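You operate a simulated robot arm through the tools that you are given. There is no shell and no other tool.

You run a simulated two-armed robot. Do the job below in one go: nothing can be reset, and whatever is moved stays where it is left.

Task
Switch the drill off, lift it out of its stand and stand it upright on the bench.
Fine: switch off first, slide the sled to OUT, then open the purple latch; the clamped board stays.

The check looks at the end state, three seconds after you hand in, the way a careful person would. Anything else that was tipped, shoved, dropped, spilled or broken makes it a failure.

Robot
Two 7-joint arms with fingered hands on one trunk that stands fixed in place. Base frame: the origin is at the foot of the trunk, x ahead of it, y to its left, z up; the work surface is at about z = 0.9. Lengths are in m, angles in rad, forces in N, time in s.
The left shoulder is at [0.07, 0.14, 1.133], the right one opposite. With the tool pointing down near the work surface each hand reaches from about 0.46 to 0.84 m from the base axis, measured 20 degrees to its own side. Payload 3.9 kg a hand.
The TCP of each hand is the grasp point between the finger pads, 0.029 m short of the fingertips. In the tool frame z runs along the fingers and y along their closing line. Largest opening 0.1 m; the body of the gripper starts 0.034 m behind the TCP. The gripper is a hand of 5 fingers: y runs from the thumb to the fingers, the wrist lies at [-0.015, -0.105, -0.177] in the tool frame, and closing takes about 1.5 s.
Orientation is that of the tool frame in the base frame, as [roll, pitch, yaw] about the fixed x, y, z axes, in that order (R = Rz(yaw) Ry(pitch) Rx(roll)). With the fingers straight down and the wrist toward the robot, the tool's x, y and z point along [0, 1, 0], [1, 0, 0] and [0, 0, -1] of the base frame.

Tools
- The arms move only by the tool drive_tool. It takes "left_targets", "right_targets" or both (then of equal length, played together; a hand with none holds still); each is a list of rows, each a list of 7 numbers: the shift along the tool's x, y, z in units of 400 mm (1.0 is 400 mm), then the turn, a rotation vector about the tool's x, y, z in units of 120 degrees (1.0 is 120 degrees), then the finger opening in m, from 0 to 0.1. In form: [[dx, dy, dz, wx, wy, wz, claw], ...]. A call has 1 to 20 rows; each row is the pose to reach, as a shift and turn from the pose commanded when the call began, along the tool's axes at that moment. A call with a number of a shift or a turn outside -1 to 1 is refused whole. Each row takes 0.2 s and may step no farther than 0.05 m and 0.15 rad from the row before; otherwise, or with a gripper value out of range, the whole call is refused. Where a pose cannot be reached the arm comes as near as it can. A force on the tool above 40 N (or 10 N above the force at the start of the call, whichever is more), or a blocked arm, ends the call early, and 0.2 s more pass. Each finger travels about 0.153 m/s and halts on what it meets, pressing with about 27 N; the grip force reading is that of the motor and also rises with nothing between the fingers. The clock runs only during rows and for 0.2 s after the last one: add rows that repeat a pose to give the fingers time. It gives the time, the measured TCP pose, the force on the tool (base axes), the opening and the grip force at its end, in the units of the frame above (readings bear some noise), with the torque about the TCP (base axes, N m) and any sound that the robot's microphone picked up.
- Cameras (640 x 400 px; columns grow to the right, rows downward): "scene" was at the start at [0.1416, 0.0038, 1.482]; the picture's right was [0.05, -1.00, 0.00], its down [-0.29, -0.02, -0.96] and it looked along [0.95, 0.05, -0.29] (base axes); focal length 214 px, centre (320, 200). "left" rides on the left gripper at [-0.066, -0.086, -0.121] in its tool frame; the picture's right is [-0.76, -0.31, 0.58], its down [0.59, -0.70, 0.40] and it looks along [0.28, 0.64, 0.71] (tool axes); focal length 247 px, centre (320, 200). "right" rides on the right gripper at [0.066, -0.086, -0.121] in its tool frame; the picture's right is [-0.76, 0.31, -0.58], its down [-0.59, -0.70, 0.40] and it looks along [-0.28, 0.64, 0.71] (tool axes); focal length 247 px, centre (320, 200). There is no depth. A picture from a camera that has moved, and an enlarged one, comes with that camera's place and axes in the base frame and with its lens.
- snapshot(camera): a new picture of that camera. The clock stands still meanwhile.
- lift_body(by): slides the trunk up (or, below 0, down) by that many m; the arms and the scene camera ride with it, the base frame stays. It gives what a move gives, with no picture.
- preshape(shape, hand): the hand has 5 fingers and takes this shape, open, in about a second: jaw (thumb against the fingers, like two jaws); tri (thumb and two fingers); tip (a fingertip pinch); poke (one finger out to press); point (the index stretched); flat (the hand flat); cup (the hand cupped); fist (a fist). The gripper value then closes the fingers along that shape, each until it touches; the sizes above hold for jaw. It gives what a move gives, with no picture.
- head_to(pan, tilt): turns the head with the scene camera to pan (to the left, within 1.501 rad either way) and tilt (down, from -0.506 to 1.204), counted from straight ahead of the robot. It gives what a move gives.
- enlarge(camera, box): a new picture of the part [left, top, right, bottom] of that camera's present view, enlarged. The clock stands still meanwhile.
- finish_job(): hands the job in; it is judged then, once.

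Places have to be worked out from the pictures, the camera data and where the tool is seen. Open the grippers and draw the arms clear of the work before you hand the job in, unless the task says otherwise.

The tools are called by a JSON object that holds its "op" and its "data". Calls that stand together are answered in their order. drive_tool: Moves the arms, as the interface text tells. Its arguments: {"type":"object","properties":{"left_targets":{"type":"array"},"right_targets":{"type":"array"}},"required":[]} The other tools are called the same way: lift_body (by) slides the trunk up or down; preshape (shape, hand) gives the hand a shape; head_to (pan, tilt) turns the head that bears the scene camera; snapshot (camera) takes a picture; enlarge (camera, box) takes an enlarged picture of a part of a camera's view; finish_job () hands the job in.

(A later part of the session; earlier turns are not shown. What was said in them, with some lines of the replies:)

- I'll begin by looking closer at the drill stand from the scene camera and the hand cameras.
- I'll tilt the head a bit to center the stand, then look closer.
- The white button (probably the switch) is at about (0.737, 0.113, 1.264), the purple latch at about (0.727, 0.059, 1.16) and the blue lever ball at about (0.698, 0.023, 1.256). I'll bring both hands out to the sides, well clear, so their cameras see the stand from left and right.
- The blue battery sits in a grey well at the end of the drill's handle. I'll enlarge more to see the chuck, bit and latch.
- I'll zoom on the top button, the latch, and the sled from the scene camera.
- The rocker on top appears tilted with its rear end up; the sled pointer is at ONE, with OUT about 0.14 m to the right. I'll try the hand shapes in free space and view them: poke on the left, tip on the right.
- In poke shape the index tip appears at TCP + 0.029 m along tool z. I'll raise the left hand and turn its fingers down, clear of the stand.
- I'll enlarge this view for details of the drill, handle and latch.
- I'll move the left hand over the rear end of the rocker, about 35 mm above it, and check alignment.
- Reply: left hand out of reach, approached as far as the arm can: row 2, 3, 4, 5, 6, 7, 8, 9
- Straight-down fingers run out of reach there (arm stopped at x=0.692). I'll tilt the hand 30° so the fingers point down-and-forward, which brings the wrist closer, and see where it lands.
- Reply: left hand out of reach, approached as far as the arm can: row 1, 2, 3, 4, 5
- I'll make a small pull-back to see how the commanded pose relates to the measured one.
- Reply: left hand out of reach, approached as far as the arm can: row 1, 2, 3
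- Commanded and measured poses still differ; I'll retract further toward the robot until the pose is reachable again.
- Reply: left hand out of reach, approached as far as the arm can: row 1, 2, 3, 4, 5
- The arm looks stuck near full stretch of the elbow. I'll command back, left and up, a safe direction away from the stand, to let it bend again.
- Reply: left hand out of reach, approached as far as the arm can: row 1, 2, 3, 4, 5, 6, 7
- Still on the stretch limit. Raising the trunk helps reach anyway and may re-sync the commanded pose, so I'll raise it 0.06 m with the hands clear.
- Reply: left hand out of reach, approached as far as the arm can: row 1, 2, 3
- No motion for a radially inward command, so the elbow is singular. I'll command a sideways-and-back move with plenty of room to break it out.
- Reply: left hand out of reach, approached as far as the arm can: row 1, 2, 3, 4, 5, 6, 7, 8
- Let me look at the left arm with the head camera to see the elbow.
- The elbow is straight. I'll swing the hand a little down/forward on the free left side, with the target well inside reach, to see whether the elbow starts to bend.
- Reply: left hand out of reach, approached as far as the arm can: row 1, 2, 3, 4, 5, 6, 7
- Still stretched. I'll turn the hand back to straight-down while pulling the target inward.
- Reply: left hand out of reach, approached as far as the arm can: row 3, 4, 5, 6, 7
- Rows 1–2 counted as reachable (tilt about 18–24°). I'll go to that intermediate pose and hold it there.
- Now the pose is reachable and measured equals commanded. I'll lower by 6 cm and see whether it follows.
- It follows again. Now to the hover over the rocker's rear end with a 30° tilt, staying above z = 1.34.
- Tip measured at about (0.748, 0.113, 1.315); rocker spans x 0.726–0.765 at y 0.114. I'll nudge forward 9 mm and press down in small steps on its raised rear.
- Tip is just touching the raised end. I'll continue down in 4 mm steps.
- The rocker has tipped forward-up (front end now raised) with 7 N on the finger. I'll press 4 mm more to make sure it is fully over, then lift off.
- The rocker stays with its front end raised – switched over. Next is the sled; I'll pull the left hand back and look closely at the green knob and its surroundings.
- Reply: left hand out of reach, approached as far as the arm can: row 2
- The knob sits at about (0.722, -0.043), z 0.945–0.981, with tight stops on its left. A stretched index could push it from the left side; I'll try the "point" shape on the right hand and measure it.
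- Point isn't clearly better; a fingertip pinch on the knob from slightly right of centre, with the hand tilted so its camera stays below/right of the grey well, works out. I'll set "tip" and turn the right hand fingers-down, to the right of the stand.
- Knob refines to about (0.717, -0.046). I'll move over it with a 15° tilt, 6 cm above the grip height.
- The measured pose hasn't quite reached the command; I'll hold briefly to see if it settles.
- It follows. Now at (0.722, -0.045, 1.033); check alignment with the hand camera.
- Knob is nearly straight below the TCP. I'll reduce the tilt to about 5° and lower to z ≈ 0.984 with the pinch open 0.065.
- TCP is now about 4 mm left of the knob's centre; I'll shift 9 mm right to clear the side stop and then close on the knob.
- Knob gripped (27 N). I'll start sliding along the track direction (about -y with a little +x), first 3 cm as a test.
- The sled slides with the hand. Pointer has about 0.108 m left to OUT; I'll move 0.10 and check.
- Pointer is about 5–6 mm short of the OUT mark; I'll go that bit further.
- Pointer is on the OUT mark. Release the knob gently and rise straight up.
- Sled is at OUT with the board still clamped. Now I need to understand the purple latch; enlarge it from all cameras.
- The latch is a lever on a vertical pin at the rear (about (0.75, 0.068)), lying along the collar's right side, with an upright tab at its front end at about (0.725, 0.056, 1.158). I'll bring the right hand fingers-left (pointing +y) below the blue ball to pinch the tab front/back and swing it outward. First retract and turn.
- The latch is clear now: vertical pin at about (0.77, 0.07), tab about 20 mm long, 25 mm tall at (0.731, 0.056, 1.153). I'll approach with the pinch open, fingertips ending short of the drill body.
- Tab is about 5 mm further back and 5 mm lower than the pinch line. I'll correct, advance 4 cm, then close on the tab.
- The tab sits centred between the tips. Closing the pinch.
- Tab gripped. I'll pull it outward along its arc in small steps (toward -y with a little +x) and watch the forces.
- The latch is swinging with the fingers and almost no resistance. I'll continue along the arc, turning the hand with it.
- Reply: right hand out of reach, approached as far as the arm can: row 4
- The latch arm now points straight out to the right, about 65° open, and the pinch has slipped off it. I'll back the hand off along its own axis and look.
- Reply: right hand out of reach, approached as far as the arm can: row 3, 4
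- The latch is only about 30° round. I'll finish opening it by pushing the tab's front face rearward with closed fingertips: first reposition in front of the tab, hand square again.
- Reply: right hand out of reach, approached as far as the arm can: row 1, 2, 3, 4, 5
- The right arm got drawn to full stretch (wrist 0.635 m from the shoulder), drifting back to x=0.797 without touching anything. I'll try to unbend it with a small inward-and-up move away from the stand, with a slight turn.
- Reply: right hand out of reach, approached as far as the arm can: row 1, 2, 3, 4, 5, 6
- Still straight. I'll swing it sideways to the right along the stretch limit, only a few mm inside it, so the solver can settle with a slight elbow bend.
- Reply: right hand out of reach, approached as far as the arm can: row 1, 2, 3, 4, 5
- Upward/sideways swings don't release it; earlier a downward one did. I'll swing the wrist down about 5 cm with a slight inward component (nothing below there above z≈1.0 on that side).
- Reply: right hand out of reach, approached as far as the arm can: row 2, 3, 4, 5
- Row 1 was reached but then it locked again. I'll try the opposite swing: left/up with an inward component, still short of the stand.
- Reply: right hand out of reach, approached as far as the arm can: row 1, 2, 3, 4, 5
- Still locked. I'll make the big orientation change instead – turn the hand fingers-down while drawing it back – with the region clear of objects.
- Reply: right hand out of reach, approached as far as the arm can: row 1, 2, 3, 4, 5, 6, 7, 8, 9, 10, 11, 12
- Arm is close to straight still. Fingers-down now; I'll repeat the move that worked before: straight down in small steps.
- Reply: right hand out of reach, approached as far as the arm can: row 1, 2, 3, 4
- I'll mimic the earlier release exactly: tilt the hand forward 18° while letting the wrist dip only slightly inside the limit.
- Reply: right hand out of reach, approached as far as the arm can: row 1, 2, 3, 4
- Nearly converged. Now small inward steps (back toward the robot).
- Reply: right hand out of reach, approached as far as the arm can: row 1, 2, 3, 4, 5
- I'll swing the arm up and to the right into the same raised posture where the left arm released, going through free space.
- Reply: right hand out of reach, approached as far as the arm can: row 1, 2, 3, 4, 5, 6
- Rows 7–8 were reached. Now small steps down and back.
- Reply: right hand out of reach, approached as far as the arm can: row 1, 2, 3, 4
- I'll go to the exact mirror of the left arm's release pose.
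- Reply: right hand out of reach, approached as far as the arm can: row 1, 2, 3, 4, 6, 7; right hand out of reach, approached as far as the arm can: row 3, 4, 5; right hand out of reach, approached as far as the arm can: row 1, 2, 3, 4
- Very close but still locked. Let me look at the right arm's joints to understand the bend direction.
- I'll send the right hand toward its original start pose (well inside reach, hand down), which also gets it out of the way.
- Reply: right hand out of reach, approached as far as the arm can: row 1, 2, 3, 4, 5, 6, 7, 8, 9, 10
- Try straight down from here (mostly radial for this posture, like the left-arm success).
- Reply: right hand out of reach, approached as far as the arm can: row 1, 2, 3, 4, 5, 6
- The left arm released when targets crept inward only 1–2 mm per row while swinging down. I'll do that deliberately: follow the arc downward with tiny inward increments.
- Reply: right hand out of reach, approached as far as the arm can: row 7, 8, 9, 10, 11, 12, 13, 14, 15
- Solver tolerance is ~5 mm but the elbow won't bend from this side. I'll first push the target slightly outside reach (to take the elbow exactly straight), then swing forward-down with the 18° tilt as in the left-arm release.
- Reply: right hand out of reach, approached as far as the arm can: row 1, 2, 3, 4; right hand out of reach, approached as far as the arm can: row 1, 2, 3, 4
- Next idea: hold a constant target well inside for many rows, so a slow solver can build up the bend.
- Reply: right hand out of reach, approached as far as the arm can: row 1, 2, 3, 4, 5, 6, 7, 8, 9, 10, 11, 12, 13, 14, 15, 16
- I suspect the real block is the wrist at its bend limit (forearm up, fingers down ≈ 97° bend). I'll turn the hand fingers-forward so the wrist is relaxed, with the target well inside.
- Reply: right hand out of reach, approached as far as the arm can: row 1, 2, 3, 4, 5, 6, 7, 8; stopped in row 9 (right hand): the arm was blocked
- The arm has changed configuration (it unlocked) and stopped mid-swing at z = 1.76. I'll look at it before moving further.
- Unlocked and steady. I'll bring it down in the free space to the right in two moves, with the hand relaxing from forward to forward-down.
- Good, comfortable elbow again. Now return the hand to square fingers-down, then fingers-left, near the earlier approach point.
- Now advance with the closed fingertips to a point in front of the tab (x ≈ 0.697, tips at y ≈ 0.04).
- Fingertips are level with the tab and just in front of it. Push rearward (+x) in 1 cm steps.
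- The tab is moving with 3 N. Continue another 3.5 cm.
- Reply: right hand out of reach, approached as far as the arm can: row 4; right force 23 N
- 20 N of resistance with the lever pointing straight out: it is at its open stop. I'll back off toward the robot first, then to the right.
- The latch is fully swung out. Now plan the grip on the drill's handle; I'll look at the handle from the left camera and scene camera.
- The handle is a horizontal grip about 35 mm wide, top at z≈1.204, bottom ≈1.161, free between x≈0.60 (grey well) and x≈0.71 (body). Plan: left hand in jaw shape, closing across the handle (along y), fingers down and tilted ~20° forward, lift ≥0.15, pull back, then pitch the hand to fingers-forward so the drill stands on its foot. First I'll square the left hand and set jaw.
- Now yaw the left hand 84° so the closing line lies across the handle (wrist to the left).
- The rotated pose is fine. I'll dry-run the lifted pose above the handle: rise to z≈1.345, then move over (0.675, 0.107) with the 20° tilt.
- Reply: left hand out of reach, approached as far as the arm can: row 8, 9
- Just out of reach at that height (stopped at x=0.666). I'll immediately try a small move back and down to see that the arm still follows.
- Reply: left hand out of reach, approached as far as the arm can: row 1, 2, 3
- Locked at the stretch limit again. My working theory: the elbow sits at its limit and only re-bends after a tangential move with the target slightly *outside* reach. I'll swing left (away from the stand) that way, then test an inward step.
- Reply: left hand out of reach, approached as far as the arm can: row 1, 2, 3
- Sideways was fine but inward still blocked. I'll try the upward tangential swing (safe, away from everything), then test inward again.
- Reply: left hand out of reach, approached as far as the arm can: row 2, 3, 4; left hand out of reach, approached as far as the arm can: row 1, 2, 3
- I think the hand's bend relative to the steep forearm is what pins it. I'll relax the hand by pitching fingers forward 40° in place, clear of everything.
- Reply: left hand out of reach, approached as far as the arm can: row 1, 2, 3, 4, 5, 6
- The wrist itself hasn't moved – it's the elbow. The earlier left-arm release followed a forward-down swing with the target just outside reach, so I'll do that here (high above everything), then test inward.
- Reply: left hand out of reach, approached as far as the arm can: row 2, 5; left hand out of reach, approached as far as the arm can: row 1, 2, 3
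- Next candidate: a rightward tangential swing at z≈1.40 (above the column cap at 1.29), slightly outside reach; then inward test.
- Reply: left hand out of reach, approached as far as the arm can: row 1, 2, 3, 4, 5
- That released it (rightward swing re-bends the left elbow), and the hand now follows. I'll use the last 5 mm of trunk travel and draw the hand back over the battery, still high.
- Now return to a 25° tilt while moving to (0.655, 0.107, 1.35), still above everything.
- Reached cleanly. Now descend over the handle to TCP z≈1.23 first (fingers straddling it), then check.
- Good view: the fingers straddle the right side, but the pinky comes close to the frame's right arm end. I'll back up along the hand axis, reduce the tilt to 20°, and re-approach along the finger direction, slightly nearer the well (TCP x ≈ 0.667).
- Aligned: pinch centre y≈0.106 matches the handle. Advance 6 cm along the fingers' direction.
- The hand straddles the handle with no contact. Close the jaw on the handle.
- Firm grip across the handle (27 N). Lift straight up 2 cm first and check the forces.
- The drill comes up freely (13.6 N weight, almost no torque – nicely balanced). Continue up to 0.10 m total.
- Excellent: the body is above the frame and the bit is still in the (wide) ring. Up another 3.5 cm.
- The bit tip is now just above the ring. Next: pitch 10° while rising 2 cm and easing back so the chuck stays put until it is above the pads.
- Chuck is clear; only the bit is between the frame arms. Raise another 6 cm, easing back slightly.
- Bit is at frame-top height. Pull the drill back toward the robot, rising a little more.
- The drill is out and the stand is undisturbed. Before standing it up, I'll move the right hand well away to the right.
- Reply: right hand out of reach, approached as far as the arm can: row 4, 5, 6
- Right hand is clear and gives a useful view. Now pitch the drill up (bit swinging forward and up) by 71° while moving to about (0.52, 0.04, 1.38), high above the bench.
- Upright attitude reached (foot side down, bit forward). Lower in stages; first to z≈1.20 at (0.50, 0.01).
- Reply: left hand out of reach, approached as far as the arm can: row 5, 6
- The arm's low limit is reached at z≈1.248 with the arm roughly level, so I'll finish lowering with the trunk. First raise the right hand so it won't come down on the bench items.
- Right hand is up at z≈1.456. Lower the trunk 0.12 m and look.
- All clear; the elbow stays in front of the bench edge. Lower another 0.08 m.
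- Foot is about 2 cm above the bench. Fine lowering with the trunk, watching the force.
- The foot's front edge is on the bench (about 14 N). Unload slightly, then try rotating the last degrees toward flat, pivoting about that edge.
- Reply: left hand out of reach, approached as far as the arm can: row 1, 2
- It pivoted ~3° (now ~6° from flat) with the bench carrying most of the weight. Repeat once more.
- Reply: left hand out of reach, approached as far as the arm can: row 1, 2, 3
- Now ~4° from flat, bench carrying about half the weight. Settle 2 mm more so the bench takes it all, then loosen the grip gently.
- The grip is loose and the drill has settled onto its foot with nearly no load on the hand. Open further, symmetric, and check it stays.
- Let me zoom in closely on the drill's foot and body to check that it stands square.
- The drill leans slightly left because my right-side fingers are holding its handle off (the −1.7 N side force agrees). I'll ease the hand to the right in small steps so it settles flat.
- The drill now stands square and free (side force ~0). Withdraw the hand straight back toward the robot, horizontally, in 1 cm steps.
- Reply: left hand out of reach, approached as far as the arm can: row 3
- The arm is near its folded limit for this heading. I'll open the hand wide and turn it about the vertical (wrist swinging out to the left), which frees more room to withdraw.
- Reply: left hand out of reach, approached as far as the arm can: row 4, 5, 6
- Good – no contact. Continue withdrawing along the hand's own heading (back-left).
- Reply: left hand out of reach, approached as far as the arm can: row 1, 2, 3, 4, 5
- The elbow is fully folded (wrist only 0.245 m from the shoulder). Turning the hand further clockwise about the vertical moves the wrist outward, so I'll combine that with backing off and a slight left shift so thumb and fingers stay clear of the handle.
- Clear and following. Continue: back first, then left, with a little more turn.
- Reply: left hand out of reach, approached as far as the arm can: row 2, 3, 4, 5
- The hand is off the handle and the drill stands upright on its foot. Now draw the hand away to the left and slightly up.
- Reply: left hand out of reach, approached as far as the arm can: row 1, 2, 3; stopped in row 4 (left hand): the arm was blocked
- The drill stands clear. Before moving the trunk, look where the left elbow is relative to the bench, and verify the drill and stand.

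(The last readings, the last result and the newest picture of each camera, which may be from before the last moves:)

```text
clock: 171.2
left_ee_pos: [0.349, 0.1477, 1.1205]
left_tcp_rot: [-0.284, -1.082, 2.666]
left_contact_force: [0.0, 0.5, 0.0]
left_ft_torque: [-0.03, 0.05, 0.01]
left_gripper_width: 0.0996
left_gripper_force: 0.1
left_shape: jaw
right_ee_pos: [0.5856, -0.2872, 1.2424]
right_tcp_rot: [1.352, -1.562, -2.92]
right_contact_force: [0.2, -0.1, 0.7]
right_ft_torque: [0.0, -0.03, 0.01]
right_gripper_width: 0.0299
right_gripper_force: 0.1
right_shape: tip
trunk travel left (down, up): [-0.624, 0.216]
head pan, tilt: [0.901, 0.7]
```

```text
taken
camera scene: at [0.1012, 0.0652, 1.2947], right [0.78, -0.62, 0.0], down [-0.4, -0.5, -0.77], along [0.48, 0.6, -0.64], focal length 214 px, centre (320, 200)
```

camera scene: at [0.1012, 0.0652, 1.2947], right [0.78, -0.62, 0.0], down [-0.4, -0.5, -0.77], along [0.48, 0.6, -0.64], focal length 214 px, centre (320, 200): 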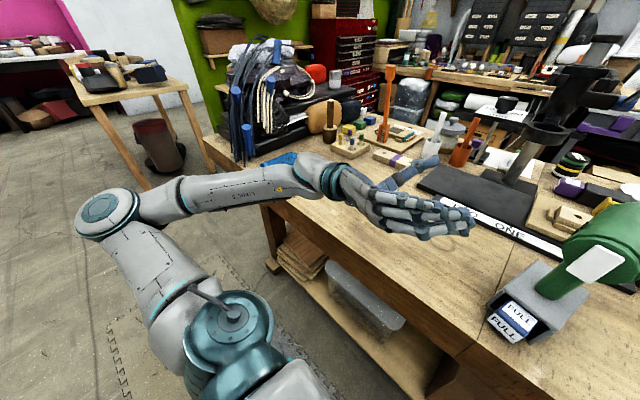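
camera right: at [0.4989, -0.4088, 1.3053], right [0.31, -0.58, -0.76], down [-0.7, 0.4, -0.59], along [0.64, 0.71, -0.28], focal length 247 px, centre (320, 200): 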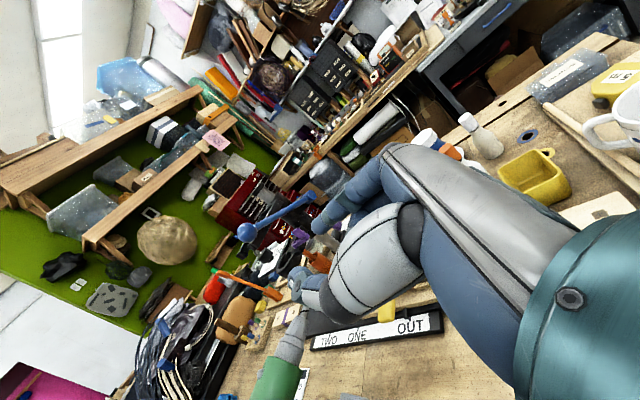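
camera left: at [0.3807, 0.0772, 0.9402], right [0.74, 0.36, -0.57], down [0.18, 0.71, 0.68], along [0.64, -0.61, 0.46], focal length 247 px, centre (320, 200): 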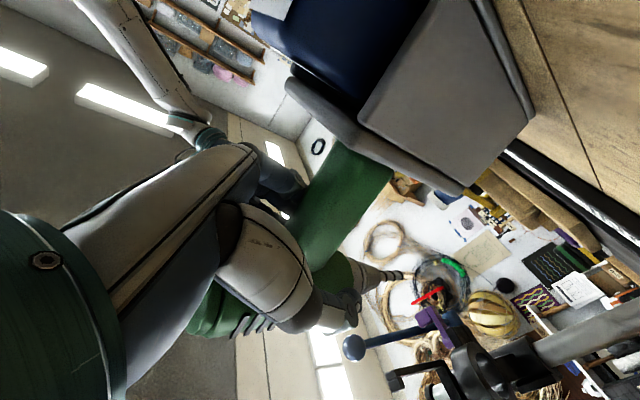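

Elbow is free in front of the bench, so raising the trunk is safe. Raise it, open the right hand, and inspect the switch, latch and sled.

{"op": "lift_body", "data": {"by": 0.15}}

{"op": "drive_tool", "data": {"right_targets": [[0, 0, 0, 0, 0, 0, 0.06], [0, 0, 0, 0, 0, 0, 0.1], [0, 0, 0, 0, 0, 0, 0.1]]}}

{"op": "head_to", "data": {"pan": 0.0, "tilt": 0.65}}

{"op": "snapshot", "data": {"camera": "scene"}}

{"op": "enlarge", "data": {"camera": "scene", "box": [290, 180, 370, 290]}}

{"op": "enlarge", "data": {"camera": "scene", "box": [220, 100, 400, 230]}}

{"op": "snapshot", "data": {"camera": "left"}}

```text
clock: 173.0
left_ee_pos: [0.3494, 0.1468, 1.2709]
left_tcp_rot: [-0.288, -1.084, 2.67]
left_contact_force: [-0.4, 0.3, 0.8]
left_ft_torque: [0.01, 0.0, -0.01]
left_gripper_width: 0.1001
left_gripper_force: 0.0
left_shape: jaw
right_ee_pos: [0.5859, -0.2871, 1.391]
right_tcp_rot: [1.488, -1.562, -3.058]
right_contact_force: [0.6, 0.3, -0.1]
right_ft_torque: [-0.02, -0.03, 0.0]
right_gripper_width: 0.0297
right_gripper_force: 0.0
right_shape: tip
trunk travel left (down, up): [-0.774, 0.066]
head pan, tilt: [0.901, 0.7]
```

```text
clock: 173.8
left_ee_pos: [0.3501, 0.1486, 1.2714]
left_tcp_rot: [-0.29, -1.083, 2.67]
left_contact_force: [0.1, 0.3, 0.0]
left_ft_torque: [-0.01, -0.02, -0.01]
left_gripper_width: 0.1001
left_gripper_force: 0.0
left_shape: jaw
right_ee_pos: [0.5851, -0.2882, 1.3924]
right_tcp_rot: [1.328, -1.563, -2.897]
right_contact_force: [-0.2, -0.7, 0.7]
right_ft_torque: [0.02, 0.0, 0.01]
right_gripper_width: 0.0998
right_gripper_force: 0.0
right_shape: tip
trunk travel left (down, up): [-0.774, 0.066]
head pan, tilt: [0.901, 0.7]
```

```text
clock: 175.0
left_ee_pos: [0.35, 0.1483, 1.2701]
left_tcp_rot: [-0.29, -1.084, 2.669]
left_contact_force: [0.5, 0.0, -0.8]
left_ft_torque: [-0.02, 0.02, -0.01]
left_gripper_width: 0.0998
left_gripper_force: 0.1
left_shape: jaw
right_ee_pos: [0.5849, -0.2867, 1.3917]
right_tcp_rot: [1.284, -1.561, -2.855]
right_contact_force: [0.5, 0.5, -0.3]
right_ft_torque: [0.01, 0.0, 0.02]
right_gripper_width: 0.0999
right_gripper_force: 0.0
right_shape: tip
trunk travel left (down, up): [-0.774, 0.066]
head pan, tilt: [0.0, 0.649]
```

```text
taken
camera scene: at [0.1352, -0.0013, 1.449], right [0.0, -1.0, 0.0], down [-0.6, 0.0, -0.8], along [0.8, 0.0, -0.6], focal length 214 px, centre (320, 200)
```

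scene: 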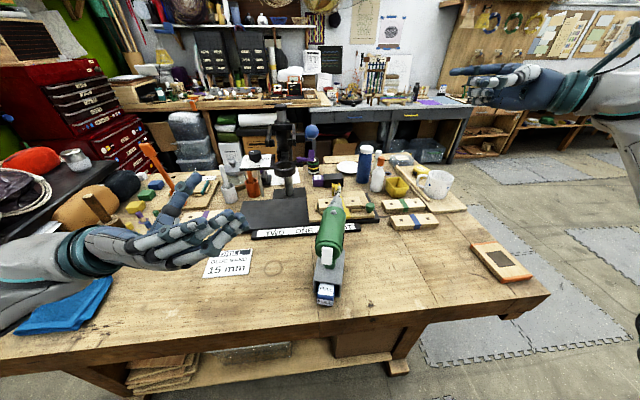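

```text
3.64 times, centred on (330, 235) of scene
camera zoom: at [0.1352, -0.0013, 1.449], right [0.0, -1.0, 0.0], down [-0.6, 0.0, -0.8], along [0.8, 0.0, -0.6], focal length 780 px, centre (284, 73)
```

zoom: 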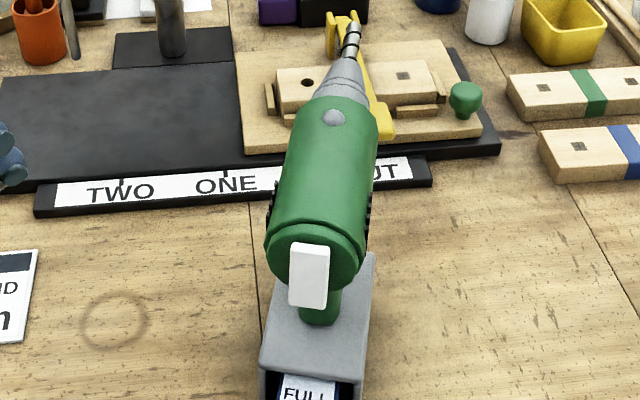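

```text
3.08 times, centred on (310, 165) of scene
camera zoom: at [0.1352, -0.0013, 1.449], right [0.0, -1.0, 0.0], down [-0.6, 0.0, -0.8], along [0.8, 0.0, -0.6], focal length 660 px, centre (351, 308)
```

zoom: 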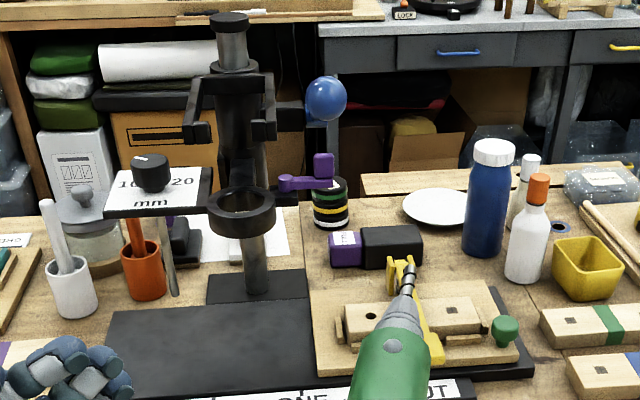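

```text
taken
camera left: at [0.359, 0.2754, 1.1707], right [0.88, -0.3, -0.37], down [0.47, 0.39, 0.79], along [-0.1, -0.87, 0.49], focal length 247 px, centre (320, 200)
```

left: 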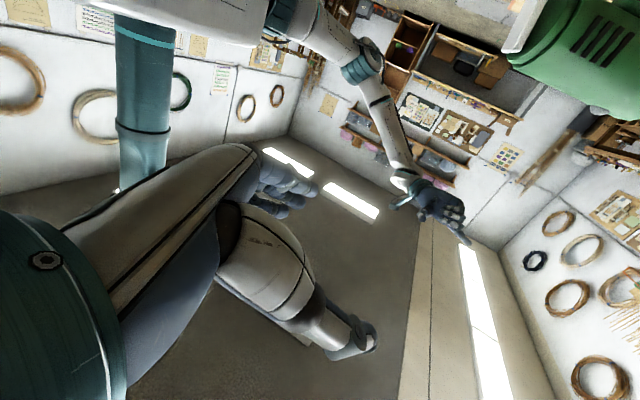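

Drill upright, latch open, sled at OUT, board clamped. One last check of the rocker's tilt from the left camera's side view.

{"op": "enlarge", "data": {"camera": "left", "box": [480, 0, 640, 100]}}

{"op": "enlarge", "data": {"camera": "scene", "box": [310, 225, 350, 260]}}

```text
4.00 times, centred on (560, 50) of left
camera zoom: at [0.359, 0.2754, 1.1707], right [0.88, -0.3, -0.37], down [0.47, 0.39, 0.79], along [-0.1, -0.87, 0.49], focal length 988 px, centre (-640, 800)
```

zoom: 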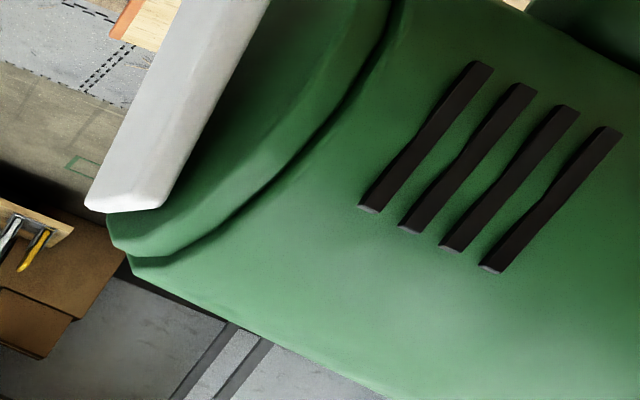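

```text
11.43 times, centred on (330, 242) of scene
camera zoom: at [0.1352, -0.0013, 1.449], right [0.0, -1.0, 0.0], down [-0.6, 0.0, -0.8], along [0.8, 0.0, -0.6], focal length 2451 px, centre (206, -286)
```

zoom: 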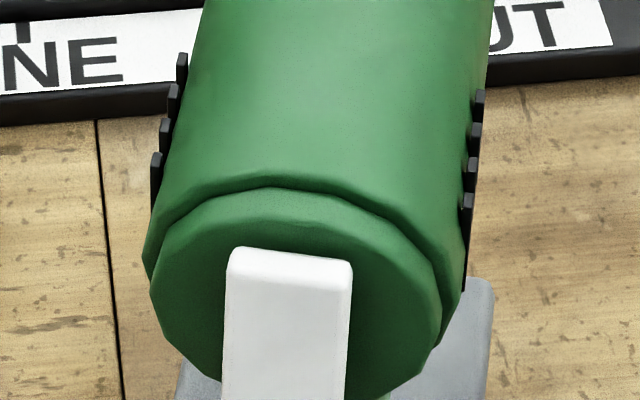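

The rocker's rear end is still pressed in, so the switch is off. The drill stands upright on its foot, the sled is at OUT with the board clamped, and the latch is open. Both hands are open and clear, so I'm handing in.

{"op": "finish_job", "data": {}}

```text
The job is handed in.
```

The drill is switched off, out of its stand and standing upright on the bench on its foot, the grey battery well, with the bit pointing forward. I handed the job in with both hands open and clear.

- **Switch:** I pressed the raised rear end of the white rocker on top of the drill. It flipped and was still over in the last close-up. No sound or light confirmed it, so "off" is judged from the rocker position alone.
- **Sled:** It is at OUT, with the pointer on the mark and the board still clamped.
- **Latch:** It was opened after the switch and the sled, and it is swung out to its stop.
- **Drill:** It came out of the stand without knocking anything. While I let go, it leaned a few degrees against my fingers, then settled square.

Nothing else on the bench looked tipped or moved in the final pictures. During the job both arms locked a few times at the limit of their reach, and one swung unexpectedly while coming free. No contact showed in the force readings.
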